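You operate a simulated robot arm through the tools that you are given. There is no shell and no other tool. Be economical: measure what you need, move in short steps, check, and stop when the job is done.

You are at the controls of a simulated robot arm. One attempt, no reset.

TASK
Shut the upper drawer of the green cabinet. Shut the left door of the green cabinet. Take the white kit card and put it on top of the brown taped carton. Take the green padlock on the top of the yellow dryer and put it away on the top of the red cart. Fetch the filter card and set it on the top of the steel table. Push the middle bench drawer shut. Fetch the blue hose stub and set it in the small blue bucket. Turn the crimper dial to 22. Pull the lower drawer of the green cabinet open. Do these in any order.

The check looks at the end state, three seconds after you hand in, the way a careful person would. Anything else that was tipped, shoved, dropped, spilled or broken makes it a failure.

THE ROBOT
A 7-joint arm with a two-finger parallel gripper on a trunk, on a base that drives. Base frame: it is fixed to the floor where the robot stands at the start and does not move with it; the origin is under the middle of the robot, x ahead of it, y to its left, z up. Lengths are in mm, angles in degrees, forces in N, time in s.
With the tool pointing down near the work surface it reaches from about 140 to 480 mm from the robot's upright axis, wherever it stands. Its first joint turns from -166.0 to 166.0 degrees. Places, roughly: blue hose stub [-4250, -2500, 1000]; crimper dial [-4300, -2400, 900]; filter card [-4500, -4250, 750]; green padlock (4x2x9 cm) [-3400, -4500, 1100]; left door of the green cabinet [700, 200, 300]; lower drawer of the green cabinet [1000, 100, 600]; middle bench drawer [-4300, -2700, 400]; small blue bucket (20x19x18 cm) [-6800, -3300, 200]; taped carton [-250, -1000, 750]; top of the red cart [-3600, -1900, 800]; top of the steel table [-4700, -1700, 800]; upper drawer of the green cabinet [800, 0, 800]; white kit card [1250, 0, 1000]. Payload 3.43 kg.
The TCP is the grasp point between the finger pads, 30 mm short of the fingertips. In the tool frame z runs along the fingers and y along their closing line. The gripper opens to 94 mm. The fingers are 28 mm wide and 10 mm thick; the gripper's body (50 by 96 mm) begins 55 mm behind the TCP.
Orientation is that of the tool frame in the base frame, as a unit quaternion [x, y, z, w]. With the fingers straight down and closing along the base's y, the tool's x points along the base's -x, its y along +y and its z along -z.

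THE INTERFACE
- The arm moves only by the tool drive_tool. Its argument "targets" is a list of rows, each an object of numbers (a shift or turn left out is 0, a gripper value left out holds the last): "tx", "ty", "tz": the shift along the tool's x, y, z in mm; "ax", "ay", "az": the turn, a rotation vector about the tool's x, y, z in rad. In form: [{"tx": .., "ty": .., "tz": .., "ax": .., "ay": .., "az": ..}, ...]. A call has 1 to 10 rows; each row shifts and turns the commanded pose from where the row before left it, along the tool's axes as they then stand. "claw" is the finger opening in mm, from 0 to 94, set as the call begins (left out, the last holds). Rows are played at 5 a second. More than 50 mm and 8.6 degrees between two rows, or a gripper value outside its range, and nothing of the call is played. A pose out of reach is approached as far as the arm can. The call stops where the force on the tool passes 40 N (or 10 N more than at its start, if that is more) or the arm is blocked; 0.2 s more then pass. Each finger travels about 45 mm/s and halts on what it meets, pressing with about 33 N; the grip force reading is that of the motor and also rises with nothing between the fingers. The clock runs only during rows and for 0.2 s after the last one: add rows that do not move to give the fingers time. The reply holds the time, the measured pose of the TCP, the force on the tool along the base axes, the opening and the grip force, in the units named above and with some noise, with the torque about the TCP (base axes, N m) and any sound that the robot's microphone picked up.
- Cameras (640 x 400 px; columns grow to the right, rows downward): "scene" is now at [463.6, 142.2, 1115]; the picture's right is [-0.86, -0.51, 0.00], its down [-0.34, 0.58, -0.74] and it looks along [0.37, -0.63, -0.68] (base axes); focal length 214 px, centre (320, 200). "wrist" rides on the gripper at [76, 14, -103] in the tool frame; the picture's right is [-0.18, 0.98, 0.00], its down [-0.75, -0.14, -0.64] and it looks along [-0.63, -0.12, 0.77] (tool axes); focal length 243 px, centre (320, 200). There is no depth. A picture from a camera that has moved, and an enlarged one, comes with that camera's place and axes in the base frame and with its lens.
- grab_frame(camera): a new picture of that camera. It takes no simulated time.
- raise_lower(by): slides the trunk up (or, below 0, down) by that many mm; the arm and the scene camera ride with it, the base frame stays. It gives what a move gives, with no picture.
- roll_base(legs): drives the robot by 1 to 6 legs, each [ahead, left, turn to the left] in mm, mm and degrees, along the robot's own axes; the way and the turn of a leg run together, so that a leg with both is an arc; at most 1500 mm and 180 degrees a leg. The arm and the cameras ride along, it lands a little off, and it stops where it bumps. It gives what a move gives.
- pan_tilt(pan, tilt): turns the head with the scene camera to pan (to the left, within 103 degrees either way) and tilt (down, from -29 to 69), counted from straight ahead of the robot. It gives what a move gives.
- inspect(camera, box): a new picture of the part [left, top, right, bottom] of that camera's present view, enlarged. It takes no simulated time.
- job_done(): hands the job in; it is judged then, once.

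Work in short steps. Places have to be worked out from the pictures, the camera data and where the tool is seen: move nearer, look again, correct. Check each grasp and each placing, and mend what went wrong. You have 196 turns and 166 pictures in all, those below and enlarged ones among them. Open the gripper and draw the arm clear of the work before you hand the job in, unless the task says otherwise; then end with one line.

The tools are called after "Call:" by a JSON object that holds its "method" and its "body". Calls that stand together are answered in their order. drive_tool: Moves the arm, as the interface text tells. Its arguments: {"type":"object","properties":{"targets":{"type":"array","items":{"type":"object","properties":{"tx":{"type":"number"},"ty":{"type":"number"},"tz":{"type":"number"},"ax":{"type":"number"},"ay":{"type":"number"},"az":{"type":"number"}}}},"claw":{"type":"number"}},"required":["targets"]} The other tools are called the same way: raise_lower (by) slides the trunk up or down; roll_base (legs) drives the base; pan_tilt (pan, tilt) turns the head that bears the scene camera; grab_frame (camera) takes a picture; inspect (camera, box) takes an enlarged picture of a part of a camera's view; job_done () hands the job in.

At the start:

```text
clock: 0.0
position: [643.8, -263.4, 1193.7]
tool_rot: [0.0, 1.0, 0.0, 0.0]
force: [0.0, 0.6, 0.2]
wrist_torque: [0.03, 0.02, 0.0]
opening: 94.0
finger_force: 0.1
trunk travel left (down, up): [-225.0, 265.0]
robot x, y, heading: [-0.6, -0.6, 0.1]
head pan, tilt: [-59.6, 42.6]
```

scene: 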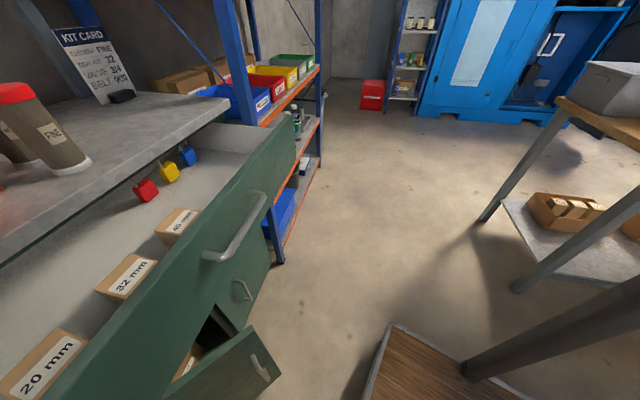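
wrist: 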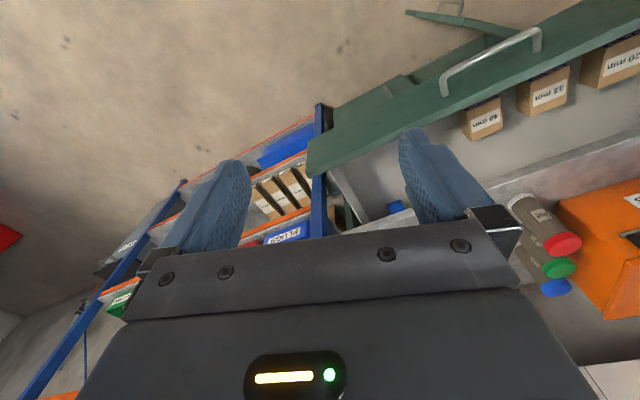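

The upper drawer of the green cabinet is open in front of me. I'll look around with the head, starting straight ahead.

Call:
{"method": "pan_tilt", "body": {"pan": 0, "tilt": 40}}

Call:
{"method": "grab_frame", "body": {"camera": "scene"}}

Call:
{"method": "pan_tilt", "body": {"pan": -95, "tilt": 35}}

Call:
{"method": "grab_frame", "body": {"camera": "scene"}}

```text
clock: 1.3
position: [644.0, -263.2, 1194.9]
tool_rot: [0.0, 1.0, 0.0, 0.0]
force: [-0.5, 0.4, -0.5]
wrist_torque: [0.0, 0.02, 0.0]
opening: 94.2
finger_force: 0.0
trunk travel left (down, up): [-225.0, 265.0]
robot x, y, heading: [-4.4, 4.3, -0.0]
head pan, tilt: [0.0, 40.0]
```

```text
163 pictures are left
camera scene: at [506.4, 213.9, 1118.8], right [0.0, -1.0, 0.0], down [-0.64, 0.0, -0.77], along [0.77, 0.0, -0.64], focal length 214 px, centre (320, 200)
```

scene: 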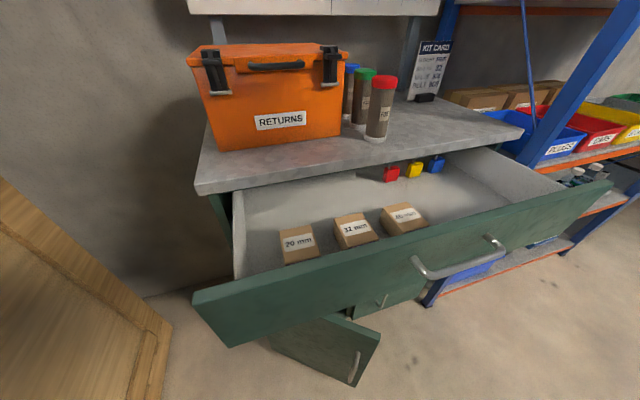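

```text
clock: 3.0
position: [643.9, -262.4, 1194.6]
tool_rot: [0.0, 1.0, 0.0, 0.0]
force: [-0.4, -0.4, 0.1]
wrist_torque: [0.01, 0.03, 0.0]
opening: 94.0
finger_force: 0.0
trunk travel left (down, up): [-225.0, 265.0]
robot x, y, heading: [-3.1, 0.4, -0.0]
head pan, tilt: [-95.0, 35.0]
```

```text
162 pictures are left
camera scene: at [413.8, 126.2, 1126.3], right [-1.0, 0.09, 0.0], down [0.05, 0.57, -0.82], along [-0.07, -0.82, -0.57], focal length 214 px, centre (320, 200)
```

scene: 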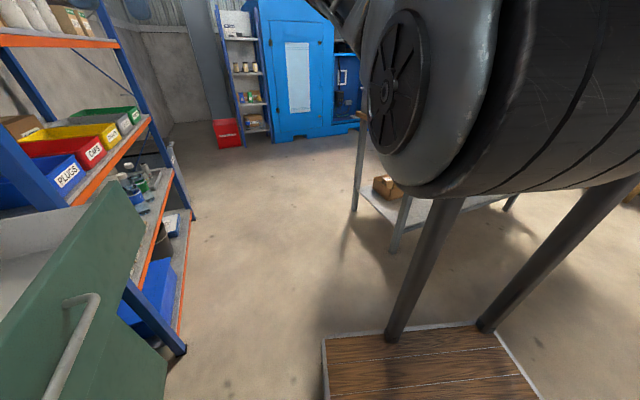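

Cabinet front is rotated ~18° from my axes. I'll look to the left and at the rear-right before driving.

Call:
{"method": "pan_tilt", "body": {"pan": 70, "tilt": 45}}

Call:
{"method": "grab_frame", "body": {"camera": "scene"}}

Call:
{"method": "pan_tilt", "body": {"pan": 0, "tilt": 65}}

Call:
{"method": "grab_frame", "body": {"camera": "scene"}}

```text
clock: 5.5
position: [644.4, -262.5, 1194.2]
tool_rot: [0.0, 1.0, 0.0, -0.001]
force: [0.1, 0.3, 0.4]
wrist_torque: [0.0, 0.0, 0.03]
opening: 94.1
finger_force: 0.1
trunk travel left (down, up): [-225.0, 265.0]
robot x, y, heading: [-0.8, -4.8, 0.1]
head pan, tilt: [70.0, 45.0]
```

```text
161 pictures are left
camera scene: at [449.2, 290.4, 1111.5], right [0.94, -0.34, 0.0], down [-0.24, -0.66, -0.71], along [0.24, 0.66, -0.71], focal length 214 px, centre (320, 200)
```

scene: 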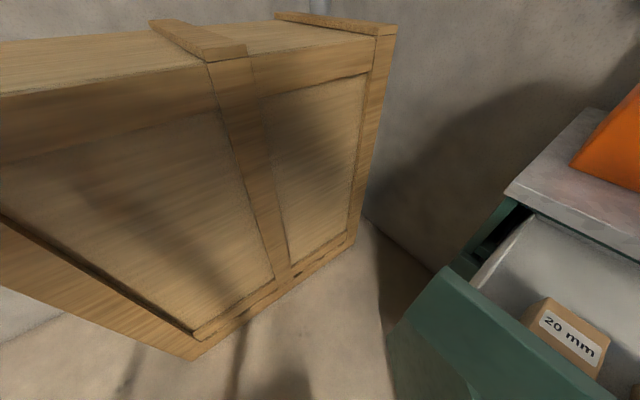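

```text
clock: 6.9
position: [644.4, -264.0, 1195.0]
tool_rot: [0.001, 1.0, 0.0, 0.0]
force: [0.0, -0.4, 0.8]
wrist_torque: [0.02, 0.0, 0.04]
opening: 94.0
finger_force: 0.1
trunk travel left (down, up): [-225.0, 265.0]
robot x, y, heading: [-1.9, -1.4, 0.1]
head pan, tilt: [0.0, 65.0]
```

```text
160 pictures are left
camera scene: at [482.1, 214.0, 1086.5], right [0.0, -1.0, 0.0], down [-0.91, 0.0, -0.42], along [0.42, 0.0, -0.91], focal length 214 px, centre (320, 200)
```

scene: 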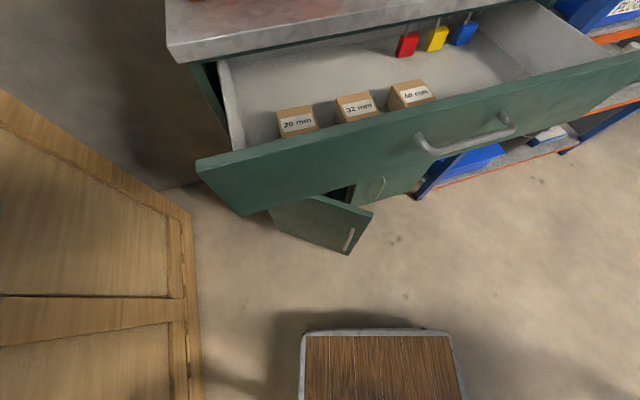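

The cabinet's front direction is about 18.5° left. I turn there and back off a bit so the tool is just ahead of the handle, then look.

Call:
{"method": "roll_base", "body": {"legs": [[0, 0, 18.5], [-80, 0, 0]]}}

Call:
{"method": "pan_tilt", "body": {"pan": -30, "tilt": 50}}

Call:
{"method": "grab_frame", "body": {"camera": "scene"}}

Call:
{"method": "grab_frame", "body": {"camera": "wrist"}}

```text
clock: 9.0
position: [615.9, -72.6, 1193.3]
tool_rot: [-0.16, 0.987, 0.0, 0.0]
force: [-0.7, 0.6, -0.2]
wrist_torque: [-0.03, -0.04, 0.0]
opening: 94.0
finger_force: 0.1
trunk travel left (down, up): [-225.0, 265.0]
robot x, y, heading: [-77.7, -24.1, 18.5]
head pan, tilt: [0.0, 65.0]
```

```text
clock: 10.0
position: [617.0, -72.1, 1194.1]
tool_rot: [-0.159, 0.987, 0.0, 0.0]
force: [-0.4, 0.1, 0.0]
wrist_torque: [0.02, -0.03, -0.01]
opening: 94.0
finger_force: 0.0
trunk travel left (down, up): [-225.0, 265.0]
robot x, y, heading: [-75.7, -22.8, 18.4]
head pan, tilt: [-30.0, 50.0]
```

```text
159 pictures are left
camera scene: at [331.3, 294.8, 1104.6], right [-0.2, -0.98, 0.0], down [-0.75, 0.15, -0.64], along [0.63, -0.13, -0.77], focal length 214 px, centre (320, 200)
```

scene: 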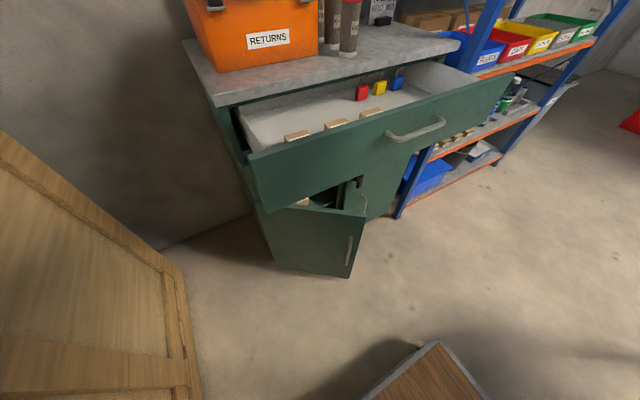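

```text
158 pictures are left
camera wrist: at [541.4, -83.1, 1295.5], right [-0.13, 0.99, 0.0], down [0.76, 0.1, 0.64], along [0.64, 0.09, -0.77], focal length 243 px, centre (320, 200)
```

wrist: 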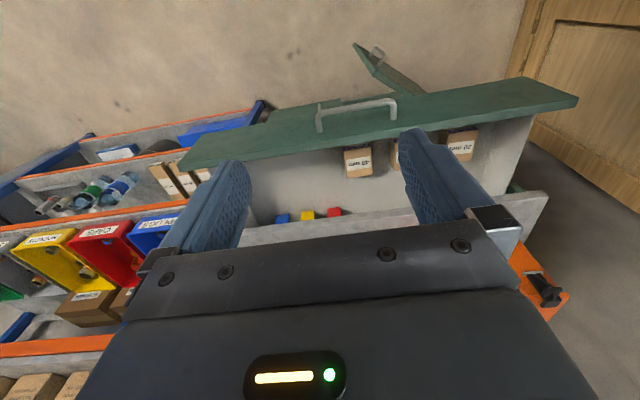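

The handle triangulates to about (685, 10, 853), i.e. 90 mm ahead and 56 mm left of the tool. I close the claw, shift left and descend in front of it.

Call:
{"method": "drive_tool", "body": {"targets": [{"ty": 28}, {"ty": 28, "tz": 20}, {"tz": 50}, {"tz": 50}, {"tz": 50}, {"tz": 50}, {"tz": 50}, {"tz": 50}, {"tz": 30}], "claw": 0}}

Call:
{"method": "grab_frame", "body": {"camera": "scene"}}

Call:
{"method": "grab_frame", "body": {"camera": "wrist"}}

```text
clock: 12.0
position: [600.6, -20.2, 844.7]
tool_rot: [-0.159, 0.987, 0.0, 0.0]
force: [0.7, 0.0, 1.0]
wrist_torque: [-0.01, 0.01, -0.01]
opening: 0.0
finger_force: 33.6
trunk travel left (down, up): [-225.0, 265.0]
robot x, y, heading: [-75.3, -26.7, 18.4]
head pan, tilt: [-30.0, 50.0]
```

```text
157 pictures are left
camera scene: at [331.3, 294.8, 1104.6], right [-0.2, -0.98, 0.0], down [-0.75, 0.16, -0.64], along [0.63, -0.13, -0.77], focal length 214 px, centre (320, 200)
```

scene: 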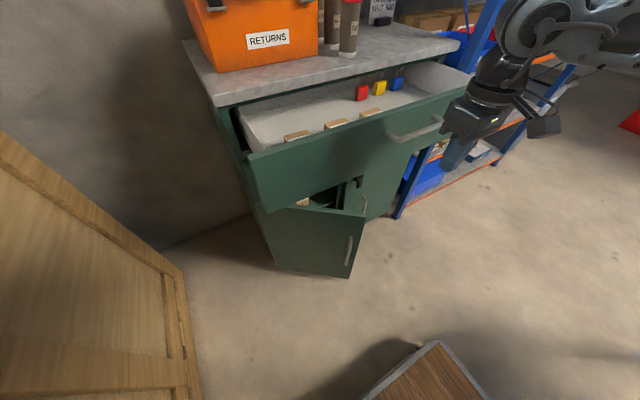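

```text
156 pictures are left
camera wrist: at [524.2, -30.1, 946.0], right [-0.13, 0.99, 0.0], down [0.76, 0.1, 0.64], along [0.64, 0.09, -0.77], focal length 243 px, centre (320, 200)
```

wrist: 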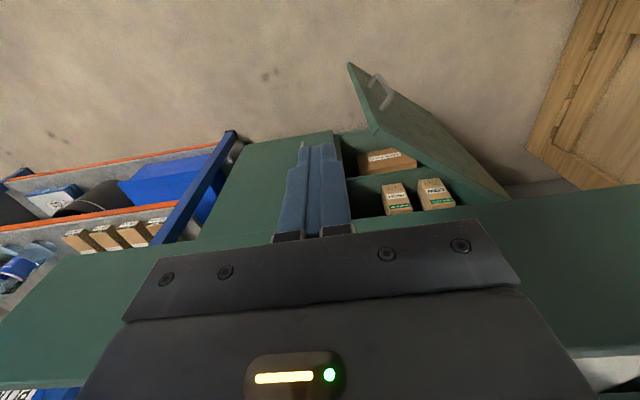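

The tool is right in front of the handle. I now push forward slowly.

Call:
{"method": "drive_tool", "body": {"targets": [{"tx": -30}, {"tx": -25}, {"tx": -20}, {"tx": -20}, {"tx": -20}, {"tx": -20}, {"tx": -20}, {"tx": -20}]}}

Call:
{"method": "grab_frame", "body": {"camera": "scene"}}

```text
clock: 13.8
position: [766.2, 34.8, 844.7]
tool_rot: [-0.159, 0.987, 0.0, 0.0]
force: [-0.9, -0.1, 0.1]
wrist_torque: [0.0, -0.02, -0.02]
opening: 0.2
finger_force: 33.4
trunk travel left (down, up): [-225.0, 265.0]
robot x, y, heading: [-75.8, -22.2, 18.4]
head pan, tilt: [-30.0, 50.0]
```

```text
155 pictures are left
camera scene: at [331.3, 294.6, 1104.6], right [-0.2, -0.98, 0.0], down [-0.75, 0.16, -0.64], along [0.63, -0.13, -0.77], focal length 214 px, centre (320, 200)
```

scene: 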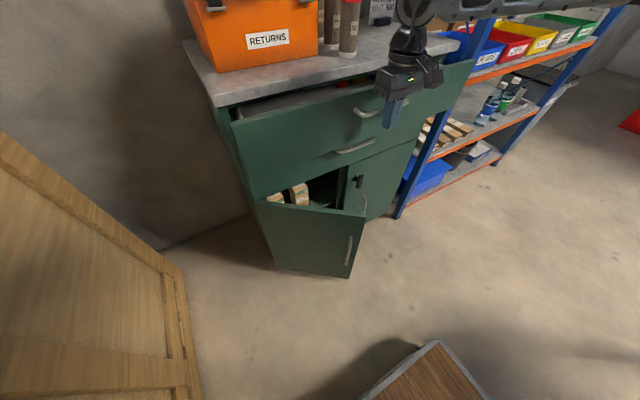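

The drawer is sliding in freely; the lower drawer's handle now shows below it. I keep pushing until it meets the stop.

Call:
{"method": "drive_tool", "body": {"targets": [{"tx": -20}, {"tx": -20}, {"tx": -15}, {"tx": -15}, {"tx": -10}, {"tx": -10}]}}

Call:
{"method": "grab_frame", "body": {"camera": "scene"}}

```text
clock: 15.3
position: [848.8, 61.8, 844.7]
tool_rot: [-0.16, 0.987, -0.001, -0.006]
force: [-12.4, -2.5, 7.1]
wrist_torque: [0.15, -0.16, 0.13]
opening: 0.1
finger_force: 32.5
trunk travel left (down, up): [-225.0, 265.0]
robot x, y, heading: [-76.2, -21.0, 18.3]
head pan, tilt: [-30.0, 50.0]
stopped in row 6: the force on the tool passed its limit at 44 N (the readings are from after the stop); the commanded pose is now the measured one
```

```text
154 pictures are left
camera scene: at [330.5, 294.5, 1104.8], right [-0.2, -0.98, 0.0], down [-0.75, 0.16, -0.64], along [0.63, -0.13, -0.77], focal length 214 px, centre (320, 200)
```

scene: 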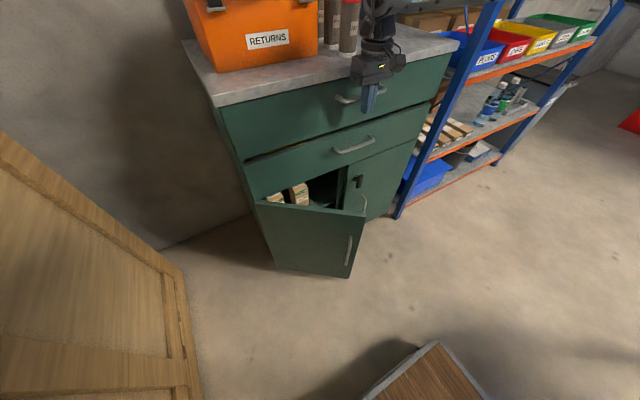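

The upper drawer hit its stop. I back off 200 mm and then pitch the tool forward to horizontal for the door and lower handle.

Call:
{"method": "drive_tool", "body": {"targets": [{"tx": 40}, {"tx": 40}, {"tx": 40}, {"tx": 40}, {"tx": 40}]}}

Call:
{"method": "drive_tool", "body": {"targets": [{"ay": -0.145}, {"ay": -0.145}, {"ay": -0.145}, {"ay": -0.145}, {"ay": -0.145}, {"ay": -0.145}, {"ay": -0.145}]}}

Call:
{"method": "grab_frame", "body": {"camera": "scene"}}

Call:
{"method": "grab_frame", "body": {"camera": "wrist"}}

```text
clock: 16.5
position: [657.7, 0.0, 844.5]
tool_rot: [-0.159, 0.987, 0.0, -0.006]
force: [-0.1, 0.0, 0.2]
wrist_torque: [-0.01, 0.01, -0.02]
opening: 0.1
finger_force: 33.2
trunk travel left (down, up): [-225.0, 265.0]
robot x, y, heading: [-78.1, -25.2, 18.2]
head pan, tilt: [-30.0, 50.0]
```

```text
clock: 18.1
position: [658.2, -0.7, 846.3]
tool_rot: [-0.139, 0.865, 0.077, 0.477]
force: [0.1, 0.0, 0.3]
wrist_torque: [0.01, -0.03, 0.01]
opening: 0.0
finger_force: 33.2
trunk travel left (down, up): [-225.0, 265.0]
robot x, y, heading: [-75.7, -24.6, 18.3]
head pan, tilt: [-30.0, 50.0]
```

```text
153 pictures are left
camera scene: at [331.0, 294.6, 1104.7], right [-0.2, -0.98, 0.0], down [-0.75, 0.16, -0.64], along [0.63, -0.13, -0.77], focal length 214 px, centre (320, 200)
```

scene: 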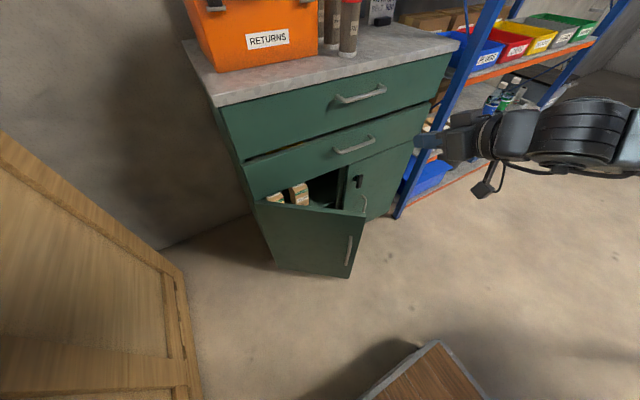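

```text
152 pictures are left
camera wrist: at [533.9, -26.5, 835.0], right [-0.22, 0.96, 0.16], down [-0.09, -0.18, 0.98], along [0.97, 0.2, 0.12], focal length 243 px, centre (320, 200)
```

wrist: 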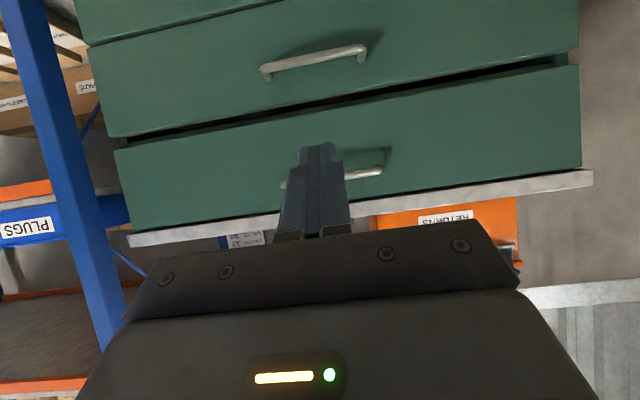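

Upper drawer looks shut. Next the door: its tip is about at (668, 85), top z≈600. I move to the left and down in front of its outer face near the free edge.

Call:
{"method": "drive_tool", "body": {"targets": [{"tx": 37, "ty": 18.6, "tz": 18.9}, {"tx": 37, "ty": 18.6, "tz": 18.9}, {"tx": 37, "ty": 18.6, "tz": 18.9}, {"tx": 37, "ty": 18.6, "tz": 18.9}, {"tx": 37, "ty": 18.6, "tz": 18.9}, {"tx": 37, "ty": 18.6, "tz": 18.9}, {"tx": 37, "ty": 18.6, "tz": 18.9}]}}

Call:
{"method": "grab_frame", "body": {"camera": "scene"}}

Call:
{"method": "grab_frame", "body": {"camera": "wrist"}}

```text
clock: 19.7
position: [616.2, 71.5, 662.2]
tool_rot: [-0.14, 0.865, 0.08, 0.474]
force: [0.3, 1.0, 0.3]
wrist_torque: [0.0, -0.02, 0.03]
opening: 0.0
finger_force: 33.0
out of reach, approached as far as the arm can: row 5, 6, 7
trunk travel left (down, up): [-225.0, 265.0]
robot x, y, heading: [-75.0, -25.5, 18.3]
head pan, tilt: [-30.0, 50.0]
```

```text
151 pictures are left
camera scene: at [330.9, 294.7, 1104.6], right [-0.2, -0.98, 0.0], down [-0.75, 0.16, -0.64], along [0.63, -0.13, -0.77], focal length 214 px, centre (320, 200)
```

scene: 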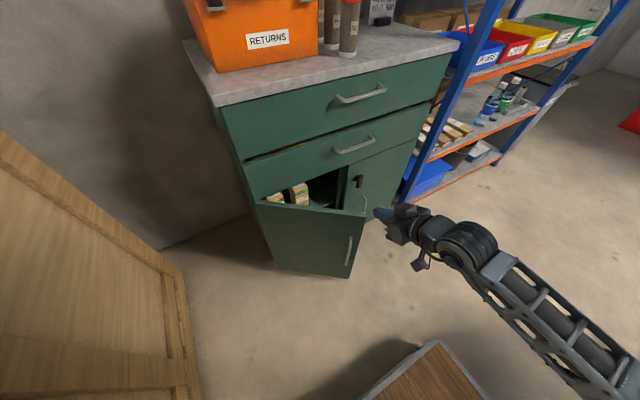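

```text
150 pictures are left
camera wrist: at [492.3, 44.0, 651.2], right [-0.22, 0.96, 0.16], down [-0.08, -0.18, 0.98], along [0.97, 0.2, 0.12], focal length 243 px, centre (320, 200)
```

wrist: 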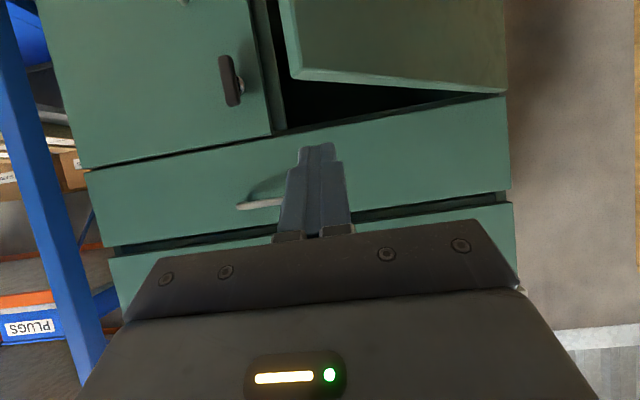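

The arm bottoms out at z=662, so I lower the trunk 130 mm, then shift 40 mm left to be inside the door's free edge (tip at ~(692, 79, 575)).

Call:
{"method": "raise_lower", "body": {"by": -130}}

Call:
{"method": "drive_tool", "body": {"targets": [{"ty": 20}, {"ty": 20}]}}

Call:
{"method": "grab_frame", "body": {"camera": "scene"}}

Call:
{"method": "grab_frame", "body": {"camera": "wrist"}}

```text
clock: 21.3
position: [617.4, 70.6, 532.1]
tool_rot: [-0.14, 0.866, 0.08, 0.474]
force: [-0.2, 0.3, -0.9]
wrist_torque: [0.01, 0.0, 0.0]
opening: 0.1
finger_force: 33.3
trunk travel left (down, up): [-95.0, 395.0]
robot x, y, heading: [-79.9, -24.9, 18.5]
head pan, tilt: [-30.0, 50.0]
```

```text
clock: 21.9
position: [616.0, 76.6, 534.0]
tool_rot: [-0.141, 0.865, 0.084, 0.474]
force: [0.6, -0.9, 0.0]
wrist_torque: [0.03, -0.01, 0.04]
opening: 0.0
finger_force: 33.0
out of reach, approached as far as the arm can: row 1, 2
trunk travel left (down, up): [-95.0, 395.0]
robot x, y, heading: [-75.7, -24.6, 17.7]
head pan, tilt: [-30.0, 50.0]
```

```text
149 pictures are left
camera scene: at [330.9, 294.6, 974.6], right [-0.2, -0.98, 0.0], down [-0.75, 0.16, -0.64], along [0.63, -0.13, -0.77], focal length 214 px, centre (320, 200)
```

scene: 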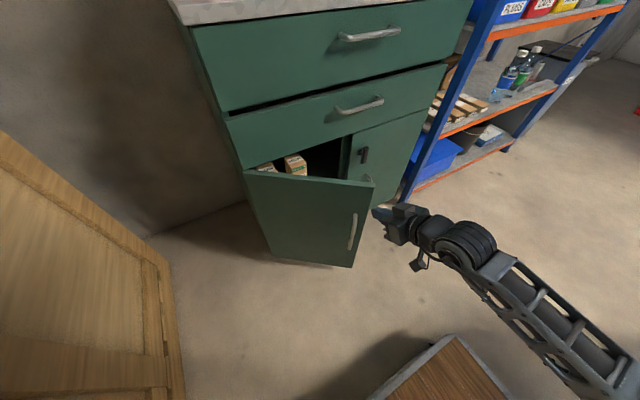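

```text
148 pictures are left
camera wrist: at [491.7, 48.6, 523.7], right [-0.22, 0.96, 0.17], down [-0.08, -0.19, 0.98], along [0.97, 0.21, 0.12], focal length 243 px, centre (320, 200)
```

wrist: 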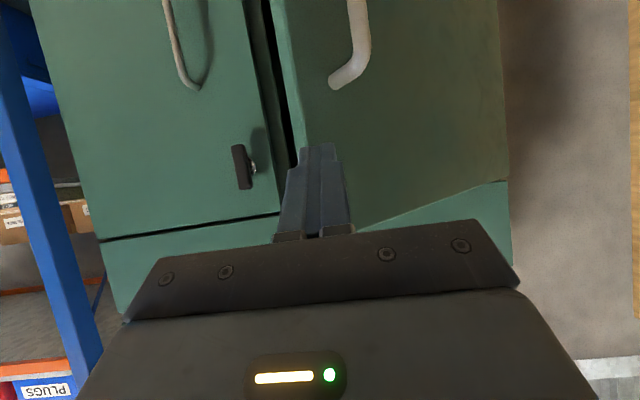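

The arm is stretched to its limit, so I use the base: shift left 45 mm, then forward to begin pushing the door.

Call:
{"method": "roll_base", "body": {"legs": [[0, 45, 0], [100, 0, 0]]}}

Call:
{"method": "grab_frame", "body": {"camera": "scene"}}

Call:
{"method": "grab_frame", "body": {"camera": "wrist"}}

```text
clock: 23.5
position: [697.5, 150.7, 533.3]
tool_rot: [-0.141, 0.865, 0.084, 0.474]
force: [0.7, 0.4, -0.4]
wrist_torque: [0.03, -0.03, 0.0]
opening: 0.0
finger_force: 32.7
trunk travel left (down, up): [-95.0, 395.0]
robot x, y, heading: [4.4, 48.6, 18.4]
head pan, tilt: [-30.0, 50.0]
```

```text
147 pictures are left
camera scene: at [411.4, 368.7, 974.6], right [-0.2, -0.98, 0.0], down [-0.75, 0.16, -0.64], along [0.63, -0.13, -0.77], focal length 214 px, centre (320, 200)
```

scene: 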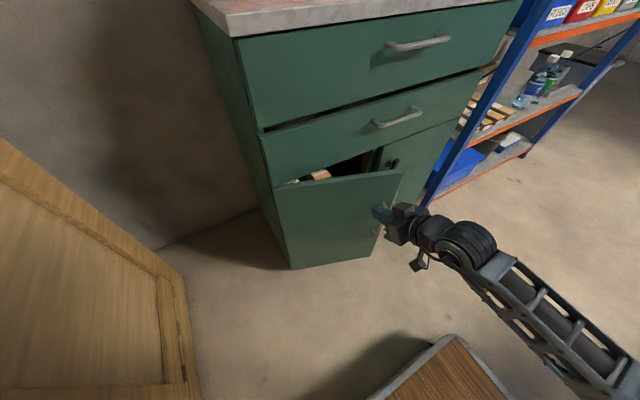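

```text
146 pictures are left
camera wrist: at [572.0, 122.6, 523.7], right [-0.22, 0.96, 0.17], down [-0.08, -0.19, 0.98], along [0.97, 0.21, 0.12], focal length 243 px, centre (320, 200)
```

wrist: 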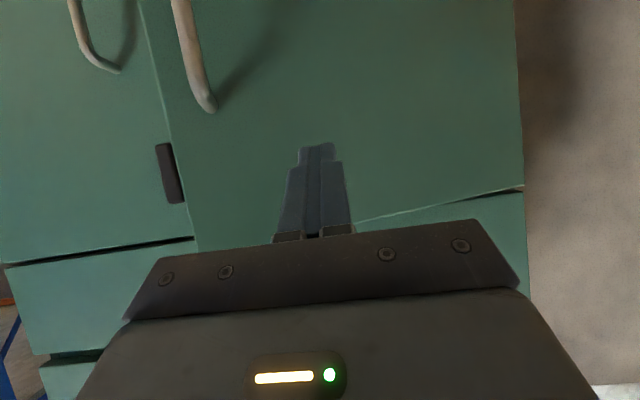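

The door is being pushed shut. Continue forward.

Call:
{"method": "roll_base", "body": {"legs": [[110, 0, 0]]}}

Call:
{"method": "grab_frame", "body": {"camera": "scene"}}

```text
clock: 24.7
position: [801.9, 185.9, 534.5]
tool_rot: [-0.141, 0.865, 0.084, 0.473]
force: [0.2, 0.9, -0.3]
wrist_torque: [-0.01, -0.01, 0.02]
opening: 0.0
finger_force: 32.9
trunk travel left (down, up): [-95.0, 395.0]
robot x, y, heading: [111.8, 84.9, 18.4]
head pan, tilt: [-30.0, 50.0]
```

```text
145 pictures are left
camera scene: at [516.5, 403.5, 974.6], right [-0.2, -0.98, 0.0], down [-0.75, 0.16, -0.64], along [0.63, -0.13, -0.77], focal length 214 px, centre (320, 200)
```

scene: 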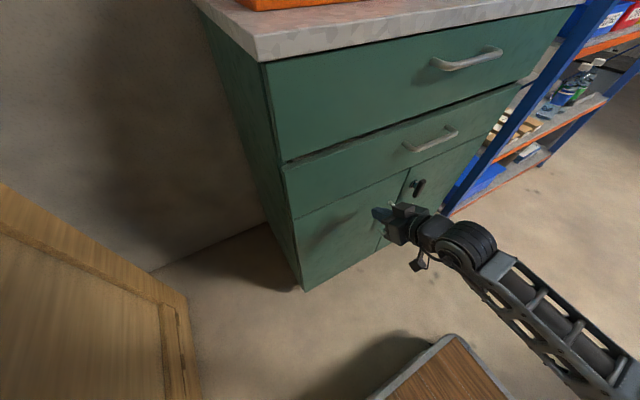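

Nearly closed; push a little more.

Call:
{"method": "roll_base", "body": {"legs": [[20, 0, 0]]}}

Call:
{"method": "roll_base", "body": {"legs": [[15, 0, 0]]}}

Call:
{"method": "grab_frame", "body": {"camera": "wrist"}}

```text
clock: 25.5
position: [820.8, 191.3, 534.4]
tool_rot: [-0.141, 0.865, 0.085, 0.474]
force: [0.4, 0.5, 0.3]
wrist_torque: [0.01, 0.03, 0.01]
opening: 0.0
finger_force: 33.3
trunk travel left (down, up): [-95.0, 395.0]
robot x, y, heading: [127.0, 91.1, 18.3]
head pan, tilt: [-30.0, 50.0]
```

```text
clock: 26.3
position: [828.0, 194.4, 534.9]
tool_rot: [-0.141, 0.866, 0.083, 0.472]
force: [-3.3, -0.7, 1.5]
wrist_torque: [0.0, -0.07, -0.03]
opening: 0.1
finger_force: 32.9
trunk travel left (down, up): [-95.0, 395.0]
robot x, y, heading: [135.2, 94.9, 18.4]
head pan, tilt: [-30.0, 50.0]
stopped in leg 1: the force on the tool passed its limit at 85 N (the readings are from after the stop); the commanded pose is now the measured one
```

```text
144 pictures are left
camera wrist: at [702.9, 165.6, 523.8], right [-0.22, 0.96, 0.17], down [-0.07, -0.19, 0.98], along [0.97, 0.21, 0.11], focal length 243 px, centre (320, 200)
```

wrist: 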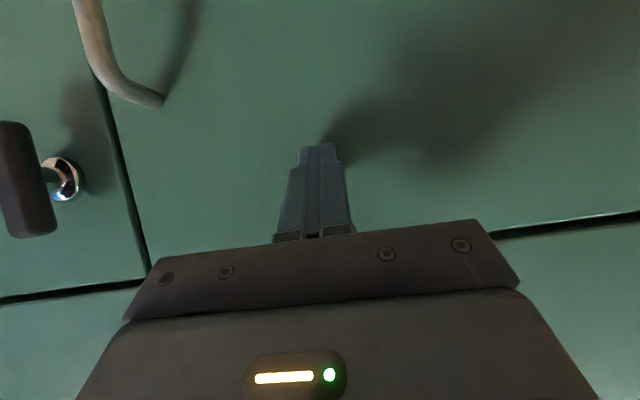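

The door hit its stop and looks shut. I back off, shift right toward the lower handle and raise the trunk.

Call:
{"method": "roll_base", "body": {"legs": [[-180, 0, 0], [0, -125, 0]]}}

Call:
{"method": "raise_lower", "body": {"by": 170}}

Call:
{"method": "drive_tool", "body": {"targets": [{"az": 0.15}, {"az": 0.15}, {"az": 0.15}, {"az": 0.15}, {"az": 0.15}, {"az": 0.15}, {"az": 0.15}, {"az": 0.15}, {"az": 0.15}, {"az": 0.22}], "claw": 80}}

Call:
{"method": "grab_frame", "body": {"camera": "scene"}}

Call:
{"method": "grab_frame", "body": {"camera": "wrist"}}

```text
clock: 28.7
position: [697.1, 16.6, 533.6]
tool_rot: [-0.14, 0.867, 0.083, 0.471]
force: [0.7, -0.4, 1.0]
wrist_torque: [0.0, 0.01, 0.0]
opening: 0.0
finger_force: 33.3
trunk travel left (down, up): [-95.0, 395.0]
robot x, y, heading: [3.7, -79.2, 18.4]
head pan, tilt: [-30.0, 50.0]
```

```text
clock: 30.6
position: [696.3, 16.8, 704.2]
tool_rot: [-0.14, 0.867, 0.083, 0.471]
force: [-0.1, 0.0, 0.2]
wrist_torque: [-0.01, -0.02, 0.0]
opening: 0.0
finger_force: 32.8
trunk travel left (down, up): [-265.0, 225.0]
robot x, y, heading: [5.7, -82.1, 18.3]
head pan, tilt: [-30.0, 50.0]
```

```text
refused: row 10 steps farther than a row can; nothing moved
```

```text
143 pictures are left
camera scene: at [414.1, 236.8, 1144.6], right [-0.2, -0.98, 0.0], down [-0.75, 0.16, -0.64], along [0.63, -0.13, -0.77], focal length 214 px, centre (320, 200)
```

scene: 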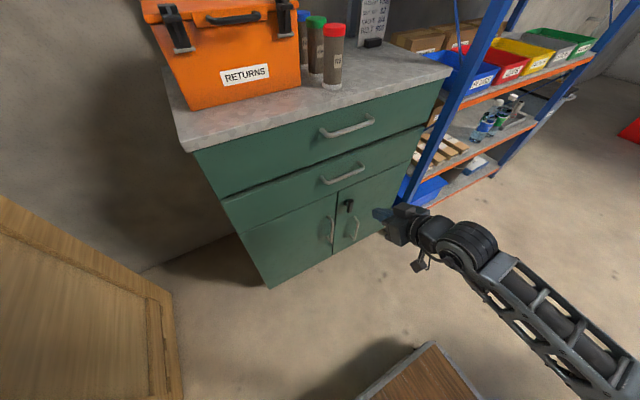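

```text
142 pictures are left
camera wrist: at [572.5, -10.5, 693.8], right [-0.22, 0.96, 0.17], down [-0.07, -0.19, 0.98], along [0.97, 0.21, 0.11], focal length 243 px, centre (320, 200)
```

wrist: 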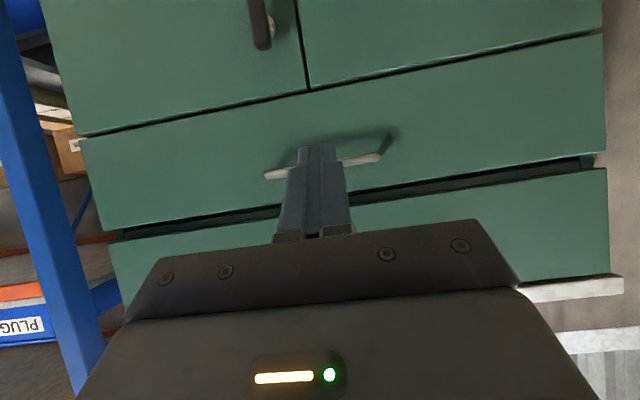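

Both doors and upper drawer look shut; the lower handle triangulates to (883, 71, 686). I level the tool further, then roll it 90° and open the claw.

Call:
{"method": "drive_tool", "body": {"targets": [{"ay": -0.14}, {"ay": -0.14}, {"ay": -0.14}, {"ay": -0.14}], "claw": 70}}

Call:
{"method": "drive_tool", "body": {"targets": [{"az": 0.149}, {"az": 0.149}, {"az": 0.149}, {"az": 0.149}, {"az": 0.149}, {"az": 0.149}, {"az": 0.149}, {"az": 0.149}, {"az": 0.149}, {"az": 0.149}]}}

Call:
{"method": "drive_tool", "body": {"targets": [{"az": 0.08}]}}

Call:
{"method": "grab_frame", "body": {"camera": "scene"}}

Call:
{"method": "grab_frame", "body": {"camera": "wrist"}}

```text
clock: 31.6
position: [710.3, -20.9, 714.3]
tool_rot: [-0.112, 0.703, 0.124, 0.691]
force: [0.0, -0.5, 0.2]
wrist_torque: [-0.01, 0.0, -0.01]
opening: 70.0
finger_force: 0.0
out of reach, approached as far as the arm can: row 1, 2, 3, 4
trunk travel left (down, up): [-265.0, 225.0]
robot x, y, heading: [7.5, -82.3, 18.2]
head pan, tilt: [-30.0, 50.0]
```

```text
clock: 33.8
position: [711.9, -19.4, 714.2]
tool_rot: [0.394, 0.593, 0.558, 0.427]
force: [-0.5, 0.5, 0.0]
wrist_torque: [-0.01, -0.02, 0.0]
opening: 70.1
finger_force: 0.1
trunk travel left (down, up): [-265.0, 225.0]
robot x, y, heading: [5.9, -79.7, 18.0]
head pan, tilt: [-30.0, 50.0]
```

```text
clock: 34.2
position: [710.6, -22.8, 715.7]
tool_rot: [0.418, 0.577, 0.573, 0.405]
force: [-0.1, -0.2, -0.8]
wrist_torque: [0.03, 0.01, -0.01]
opening: 70.0
finger_force: 0.2
trunk travel left (down, up): [-265.0, 225.0]
robot x, y, heading: [6.3, -80.9, 18.1]
head pan, tilt: [-30.0, 50.0]
```

```text
141 pictures are left
camera scene: at [414.1, 236.8, 1144.8], right [-0.2, -0.98, 0.0], down [-0.75, 0.16, -0.64], along [0.63, -0.13, -0.77], focal length 214 px, centre (320, 200)
```

scene: 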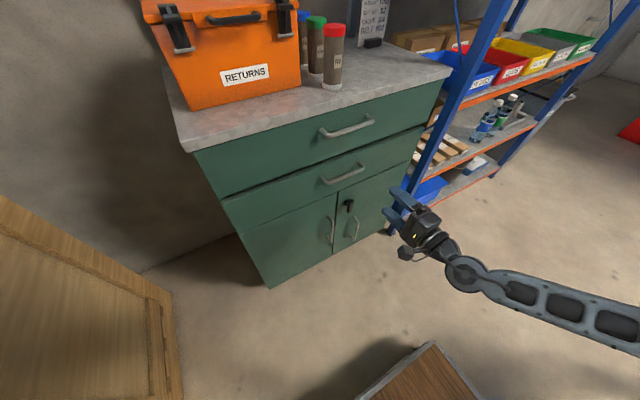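

```text
140 pictures are left
camera wrist: at [590.4, 16.8, 729.5], right [0.08, -0.18, 0.98], down [-0.37, -0.92, -0.14], along [0.93, -0.35, -0.14], focal length 243 px, centre (320, 200)
```

wrist: 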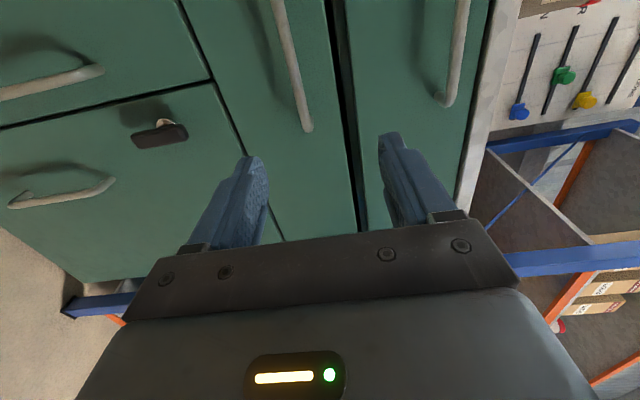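

The tool is now level, closing vertically. Handle is 192 ahead, 34 left, 29 below; I align sideways and in height first.

Call:
{"method": "drive_tool", "body": {"targets": [{"tx": 17, "ty": -15}, {"tx": 17, "ty": -14}]}}

```text
clock: 34.8
position: [698.7, 10.6, 685.3]
tool_rot: [0.418, 0.577, 0.573, 0.405]
force: [0.6, -0.5, 0.0]
wrist_torque: [0.02, -0.02, 0.03]
opening: 70.1
finger_force: 0.0
trunk travel left (down, up): [-265.0, 225.0]
robot x, y, heading: [3.3, -81.7, 18.0]
head pan, tilt: [-30.0, 50.0]
```

Aligned. Drive forward 145 mm and check.

Call:
{"method": "roll_base", "body": {"legs": [[145, 0, 0]]}}

Call:
{"method": "grab_frame", "body": {"camera": "wrist"}}

Call:
{"method": "grab_frame", "body": {"camera": "scene"}}

```text
clock: 36.1
position: [838.5, 56.7, 686.0]
tool_rot: [0.418, 0.576, 0.574, 0.405]
force: [0.4, -0.3, 0.3]
wrist_torque: [-0.01, 0.01, -0.03]
opening: 69.8
finger_force: 0.2
trunk travel left (down, up): [-265.0, 225.0]
robot x, y, heading: [142.7, -38.5, 18.4]
head pan, tilt: [-30.0, 50.0]
```

```text
139 pictures are left
camera wrist: at [717.9, 95.1, 700.4], right [0.08, -0.18, 0.98], down [-0.37, -0.92, -0.14], along [0.93, -0.35, -0.14], focal length 243 px, centre (320, 200)
```

wrist: 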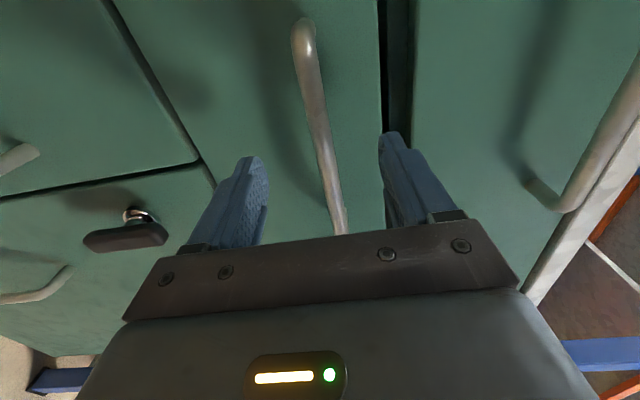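

```text
138 pictures are left
camera scene: at [553.7, 282.1, 1144.6], right [-0.21, -0.98, 0.0], down [-0.75, 0.16, -0.64], along [0.63, -0.13, -0.77], focal length 214 px, centre (320, 200)
```

scene: 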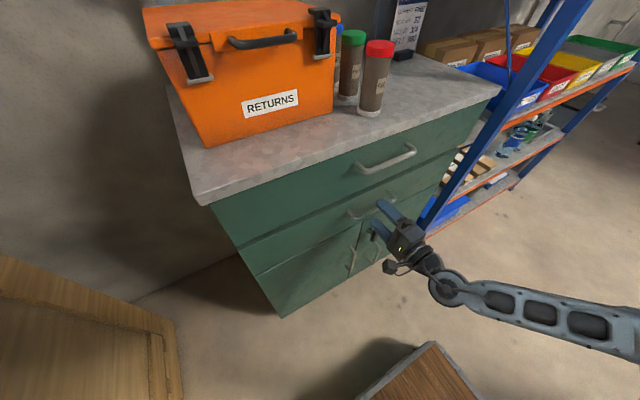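

Bar is between the fingers. Advance 22 mm and close.

Call:
{"method": "drive_tool", "body": {"targets": [{"tz": 11}, {"tz": 11}]}}

Call:
{"method": "drive_tool", "body": {"targets": [{}, {}, {}, {}, {}], "claw": 5}}

Call:
{"method": "grab_frame", "body": {"camera": "wrist"}}

```text
clock: 36.7
position: [860.6, 62.8, 684.3]
tool_rot: [0.418, 0.576, 0.573, 0.406]
force: [-0.2, -0.8, -0.2]
wrist_torque: [0.03, -0.01, 0.01]
opening: 69.8
finger_force: 0.0
trunk travel left (down, up): [-265.0, 225.0]
robot x, y, heading: [143.9, -37.2, 18.1]
head pan, tilt: [-30.0, 50.0]
```

```text
clock: 37.9
position: [860.4, 64.7, 687.4]
tool_rot: [0.417, 0.575, 0.574, 0.407]
force: [0.3, 0.3, 19.1]
wrist_torque: [-0.2, -0.28, -0.21]
opening: 16.1
finger_force: 9.8
trunk travel left (down, up): [-265.0, 225.0]
robot x, y, heading: [142.9, -35.8, 18.1]
head pan, tilt: [-30.0, 50.0]
```

```text
137 pictures are left
camera wrist: at [738.9, 102.8, 701.4], right [0.07, -0.18, 0.98], down [-0.37, -0.92, -0.14], along [0.93, -0.35, -0.13], focal length 243 px, centre (320, 200)
```

wrist: 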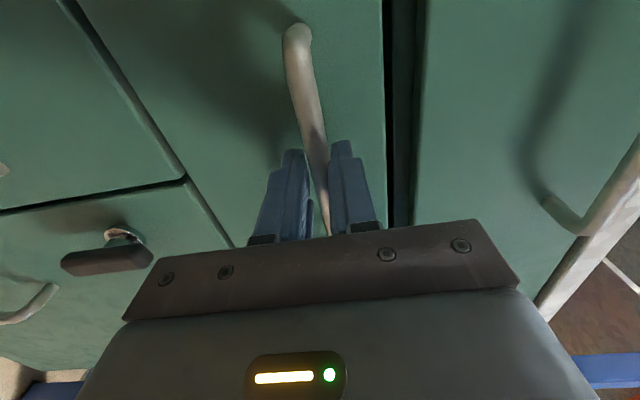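

The bar is gripped. Pull back with the base.

Call:
{"method": "roll_base", "body": {"legs": [[-120, 0, 0]]}}

Call:
{"method": "grab_frame", "body": {"camera": "wrist"}}

```text
clock: 39.2
position: [746.1, 25.5, 686.1]
tool_rot: [0.417, 0.576, 0.574, 0.405]
force: [-1.5, 4.5, 22.7]
wrist_torque: [-0.31, -0.28, 0.04]
opening: 18.3
finger_force: 11.3
trunk travel left (down, up): [-265.0, 225.0]
robot x, y, heading: [33.3, -75.9, 18.0]
head pan, tilt: [-30.0, 50.0]
```

```text
136 pictures are left
camera wrist: at [624.7, 65.5, 700.7], right [0.07, -0.18, 0.98], down [-0.37, -0.92, -0.14], along [0.93, -0.35, -0.14], focal length 243 px, centre (320, 200)
```

wrist: 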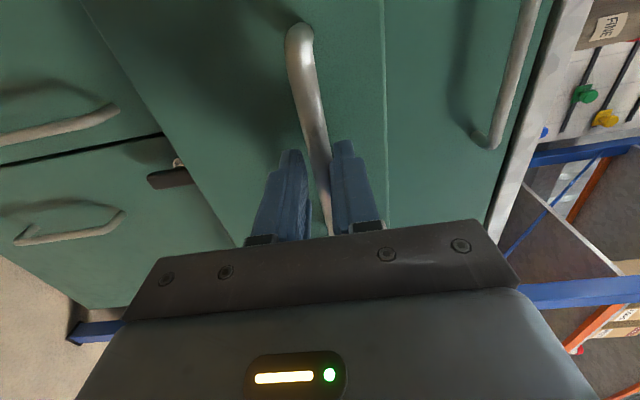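

It's coming out. Pull another 110 mm.

Call:
{"method": "roll_base", "body": {"legs": [[-110, 0, 0]]}}

Call:
{"method": "grab_frame", "body": {"camera": "scene"}}

```text
clock: 40.4
position: [641.0, -6.7, 686.0]
tool_rot: [0.417, 0.575, 0.575, 0.406]
force: [0.8, 2.5, 21.2]
wrist_torque: [-0.26, -0.26, 0.02]
opening: 17.2
finger_force: 10.6
trunk travel left (down, up): [-265.0, 225.0]
robot x, y, heading: [-71.6, -107.0, 17.9]
head pan, tilt: [-30.0, 50.0]
```

```text
135 pictures are left
camera scene: at [334.8, 210.4, 1144.8], right [-0.21, -0.98, 0.0], down [-0.75, 0.16, -0.64], along [0.63, -0.13, -0.77], focal length 214 px, centre (320, 200)
```

scene: 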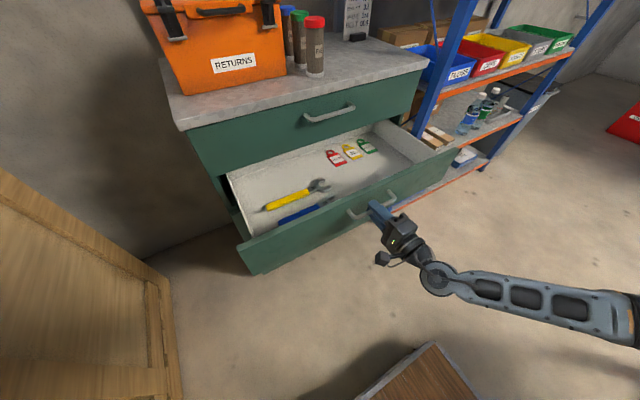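

Drawer is ~230 mm out. I pull 30 mm more, then release and back off.

Call:
{"method": "roll_base", "body": {"legs": [[-35, 0, 0]]}}

Call:
{"method": "drive_tool", "body": {"targets": [{}, {}, {}, {}], "claw": 75}}

Call:
{"method": "drive_tool", "body": {"targets": [{"tz": -30}, {"tz": -30}, {"tz": -30}]}}

Call:
{"method": "raise_lower", "body": {"by": 220}}

Call:
{"method": "grab_frame", "body": {"camera": "scene"}}

```text
clock: 41.2
position: [607.7, -18.4, 686.8]
tool_rot: [0.417, 0.576, 0.575, 0.406]
force: [1.6, 3.4, 19.5]
wrist_torque: [-0.24, -0.26, -0.08]
opening: 16.0
finger_force: 9.2
trunk travel left (down, up): [-265.0, 225.0]
robot x, y, heading: [-109.2, -118.7, 18.1]
head pan, tilt: [-30.0, 50.0]
```

```text
clock: 42.2
position: [607.6, -18.2, 686.1]
tool_rot: [0.417, 0.575, 0.575, 0.405]
force: [-0.1, 0.6, 0.0]
wrist_torque: [-0.03, -0.02, 0.04]
opening: 75.4
finger_force: 0.0
trunk travel left (down, up): [-265.0, 225.0]
robot x, y, heading: [-108.7, -118.2, 18.2]
head pan, tilt: [-30.0, 50.0]
```

```text
clock: 43.2
position: [567.7, -10.6, 690.9]
tool_rot: [0.382, 0.598, 0.601, 0.367]
force: [-1.1, 0.0, -0.2]
wrist_torque: [-0.01, -0.01, 0.01]
opening: 75.2
finger_force: 0.1
out of reach, approached as far as the arm can: row 2, 3
trunk travel left (down, up): [-265.0, 225.0]
robot x, y, heading: [-106.6, -117.0, 18.5]
head pan, tilt: [-30.0, 50.0]
stopped in row 3: the arm was blocked; the commanded pose is now the measured one
```

```text
clock: 45.5
position: [565.6, -17.1, 911.9]
tool_rot: [0.383, 0.596, 0.601, 0.369]
force: [0.9, 0.1, -0.4]
wrist_torque: [0.0, -0.02, -0.02]
opening: 74.9
finger_force: 0.0
trunk travel left (down, up): [-485.0, 5.0]
robot x, y, heading: [-104.5, -117.7, 18.1]
head pan, tilt: [-30.0, 50.0]
```

```text
134 pictures are left
camera scene: at [302.3, 199.7, 1364.6], right [-0.21, -0.98, 0.0], down [-0.75, 0.16, -0.64], along [0.63, -0.13, -0.77], focal length 214 px, centre (320, 200)
```

scene: 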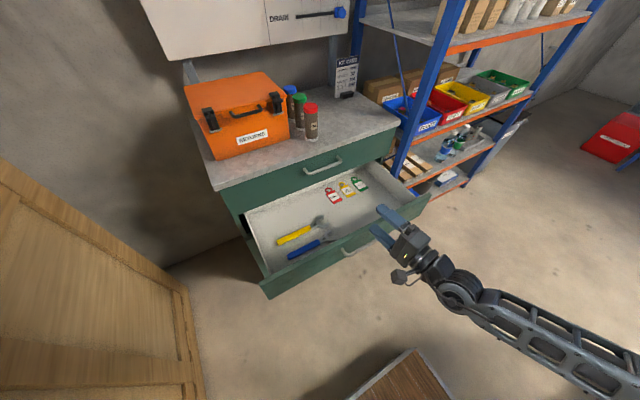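

The lower drawer is open and released. Now the kit card: zoom in on it.

Call:
{"method": "inspect", "body": {"camera": "scene", "box": [280, 30, 420, 130]}}

```text
4.00 times, centred on (350, 80) of scene
camera zoom: at [302.3, 199.7, 1364.6], right [-0.21, -0.98, 0.0], down [-0.75, 0.16, -0.64], along [0.63, -0.13, -0.77], focal length 858 px, centre (200, 680)
```

zoom: 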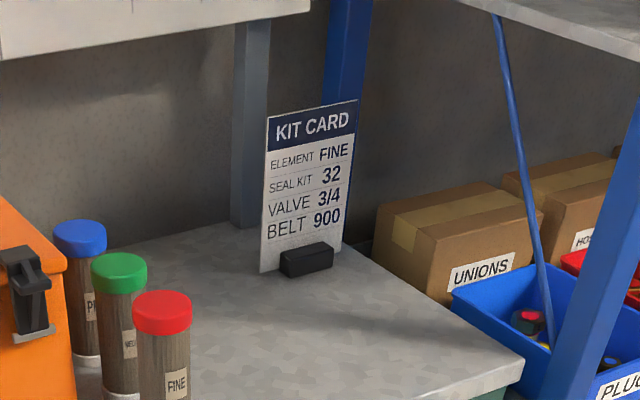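

The card stands upright with a black foot, face toward me: base about (1175, -92, 955), ~140 mm tall, thickness along the cabinet's depth. I lift the tool and pitch it straight down with the closing line along the depth.

Call:
{"method": "drive_tool", "body": {"targets": [{"ty": 40}, {"ty": 40}, {"ty": 40}, {"ty": 40}, {"ty": 40}, {"ty": 40}]}}

Call:
{"method": "drive_tool", "body": {"targets": [{"ax": 0.149}, {"ax": 0.149}, {"ax": 0.149}, {"ax": 0.149}, {"ax": 0.149}, {"ax": 0.149}, {"ax": 0.149}, {"ax": 0.149}, {"ax": 0.149}, {"ax": 0.149}]}}

Call:
{"method": "grab_frame", "body": {"camera": "scene"}}

```text
clock: 46.4
position: [558.4, 50.8, 1029.0]
tool_rot: [0.329, 0.627, 0.633, 0.312]
force: [-0.7, -1.0, -0.7]
wrist_torque: [0.01, -0.01, -0.02]
opening: 75.1
finger_force: 0.1
trunk travel left (down, up): [-485.0, 5.0]
robot x, y, heading: [-108.3, -119.5, 18.1]
head pan, tilt: [-30.0, 50.0]
stopped in row 4: the arm was blocked; the commanded pose is now the measured one
```

```text
clock: 48.6
position: [557.1, 50.3, 1030.1]
tool_rot: [0.455, 0.89, 0.039, 0.007]
force: [0.3, -0.8, 0.3]
wrist_torque: [0.02, 0.01, -0.02]
opening: 75.0
finger_force: 0.1
trunk travel left (down, up): [-485.0, 5.0]
robot x, y, heading: [-108.3, -118.9, 18.3]
head pan, tilt: [-30.0, 50.0]
```

```text
132 pictures are left
camera scene: at [302.2, 199.5, 1364.6], right [-0.21, -0.98, 0.0], down [-0.75, 0.16, -0.64], along [0.63, -0.13, -0.77], focal length 214 px, centre (320, 200)
```

scene: 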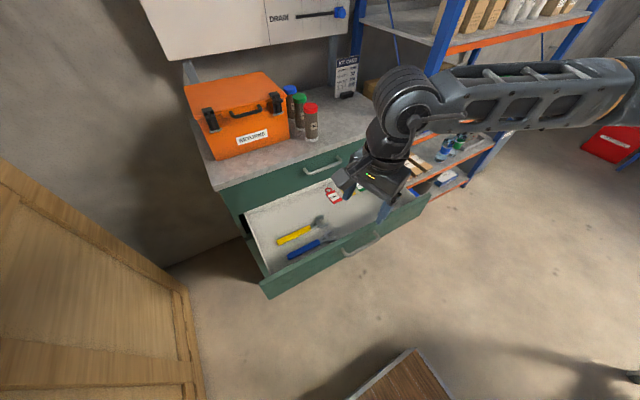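

Tool is nearly vertical. I fix yaw/tilt and raise it, then extend ahead and right.

Call:
{"method": "drive_tool", "body": {"targets": [{"ax": 0.08, "tz": -20}, {"az": 0.14, "tz": -40}, {"az": 0.14, "tz": -40}, {"tz": -45}, {"tz": -45}]}}

Call:
{"method": "drive_tool", "body": {"targets": [{"ty": 30, "tx": -35}, {"ty": 30, "tx": -35}, {"ty": 30, "tx": -35}, {"ty": 30, "tx": -35}, {"ty": 30, "tx": -35}]}}

Call:
{"method": "grab_frame", "body": {"camera": "wrist"}}

```text
clock: 49.8
position: [560.6, 45.9, 1218.8]
tool_rot: [0.574, 0.819, 0.003, -0.013]
force: [-0.4, 0.4, -0.2]
wrist_torque: [0.0, 0.01, 0.02]
opening: 74.7
finger_force: 0.2
trunk travel left (down, up): [-485.0, 5.0]
robot x, y, heading: [-107.0, -122.3, 18.3]
head pan, tilt: [-30.0, 50.0]
```

```text
clock: 51.0
position: [760.9, -66.3, 1214.4]
tool_rot: [0.574, 0.819, 0.003, -0.011]
force: [0.7, -0.7, 0.1]
wrist_torque: [-0.01, 0.01, -0.03]
opening: 75.2
finger_force: 0.0
trunk travel left (down, up): [-485.0, 5.0]
robot x, y, heading: [-108.6, -116.8, 18.1]
head pan, tilt: [-30.0, 50.0]
```

```text
131 pictures are left
camera wrist: at [750.4, 7.8, 1316.7], right [0.99, 0.16, -0.01], down [0.13, -0.77, 0.63], along [0.09, -0.62, -0.78], focal length 243 px, centre (320, 200)
```

wrist: 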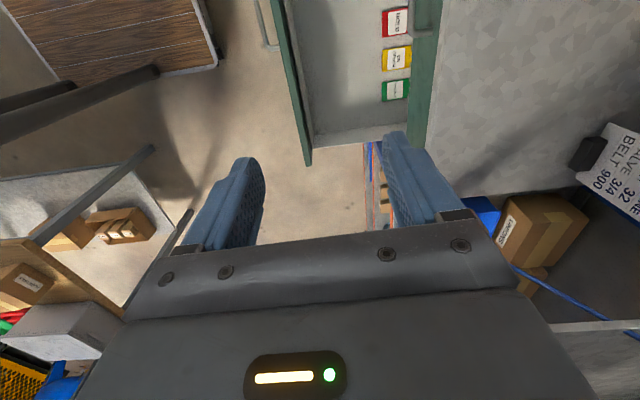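

Card base confirmed at about (1182, -108). I drive 300 ahead and 165 right, with the tool high above the counter.

Call:
{"method": "roll_base", "body": {"legs": [[150, -165, 0], [150, 0, 0]]}}

Call:
{"method": "grab_frame", "body": {"camera": "wrist"}}

Call:
{"method": "grab_frame", "body": {"camera": "scene"}}

```text
clock: 53.7
position: [1098.6, -129.6, 1213.9]
tool_rot: [0.574, 0.819, 0.003, -0.012]
force: [-1.5, -0.3, 0.0]
wrist_torque: [0.0, 0.01, 0.01]
opening: 74.8
finger_force: 0.0
trunk travel left (down, up): [-485.0, 5.0]
robot x, y, heading: [233.1, -182.1, 18.1]
head pan, tilt: [-30.0, 50.0]
```

```text
130 pictures are left
camera wrist: at [1087.4, -55.5, 1316.7], right [0.99, 0.16, -0.01], down [0.13, -0.77, 0.63], along [0.09, -0.62, -0.78], focal length 243 px, centre (320, 200)
```

wrist: 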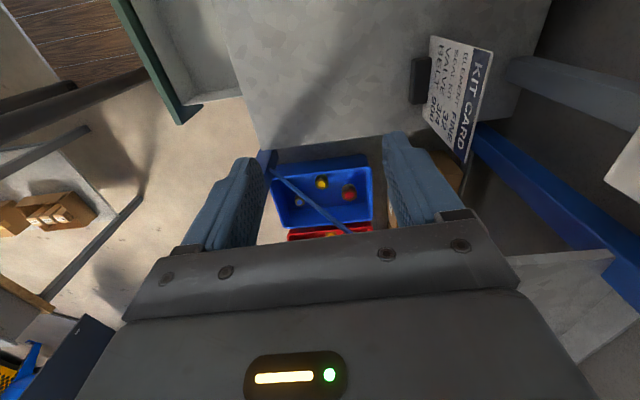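

```text
129 pictures are left
camera scene: at [639.5, 136.5, 1364.7], right [-0.21, -0.98, 0.0], down [-0.75, 0.16, -0.64], along [0.63, -0.13, -0.77], focal length 214 px, centre (320, 200)
```

scene: 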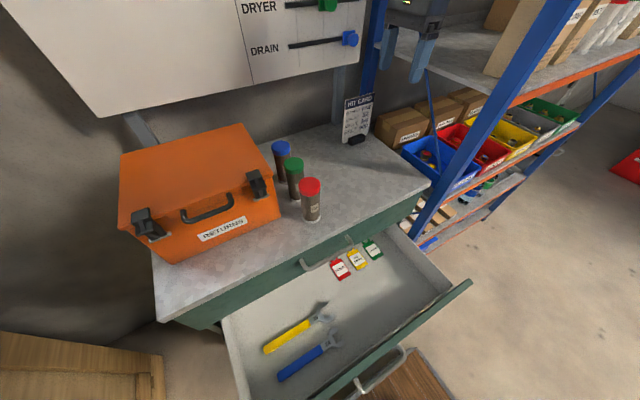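

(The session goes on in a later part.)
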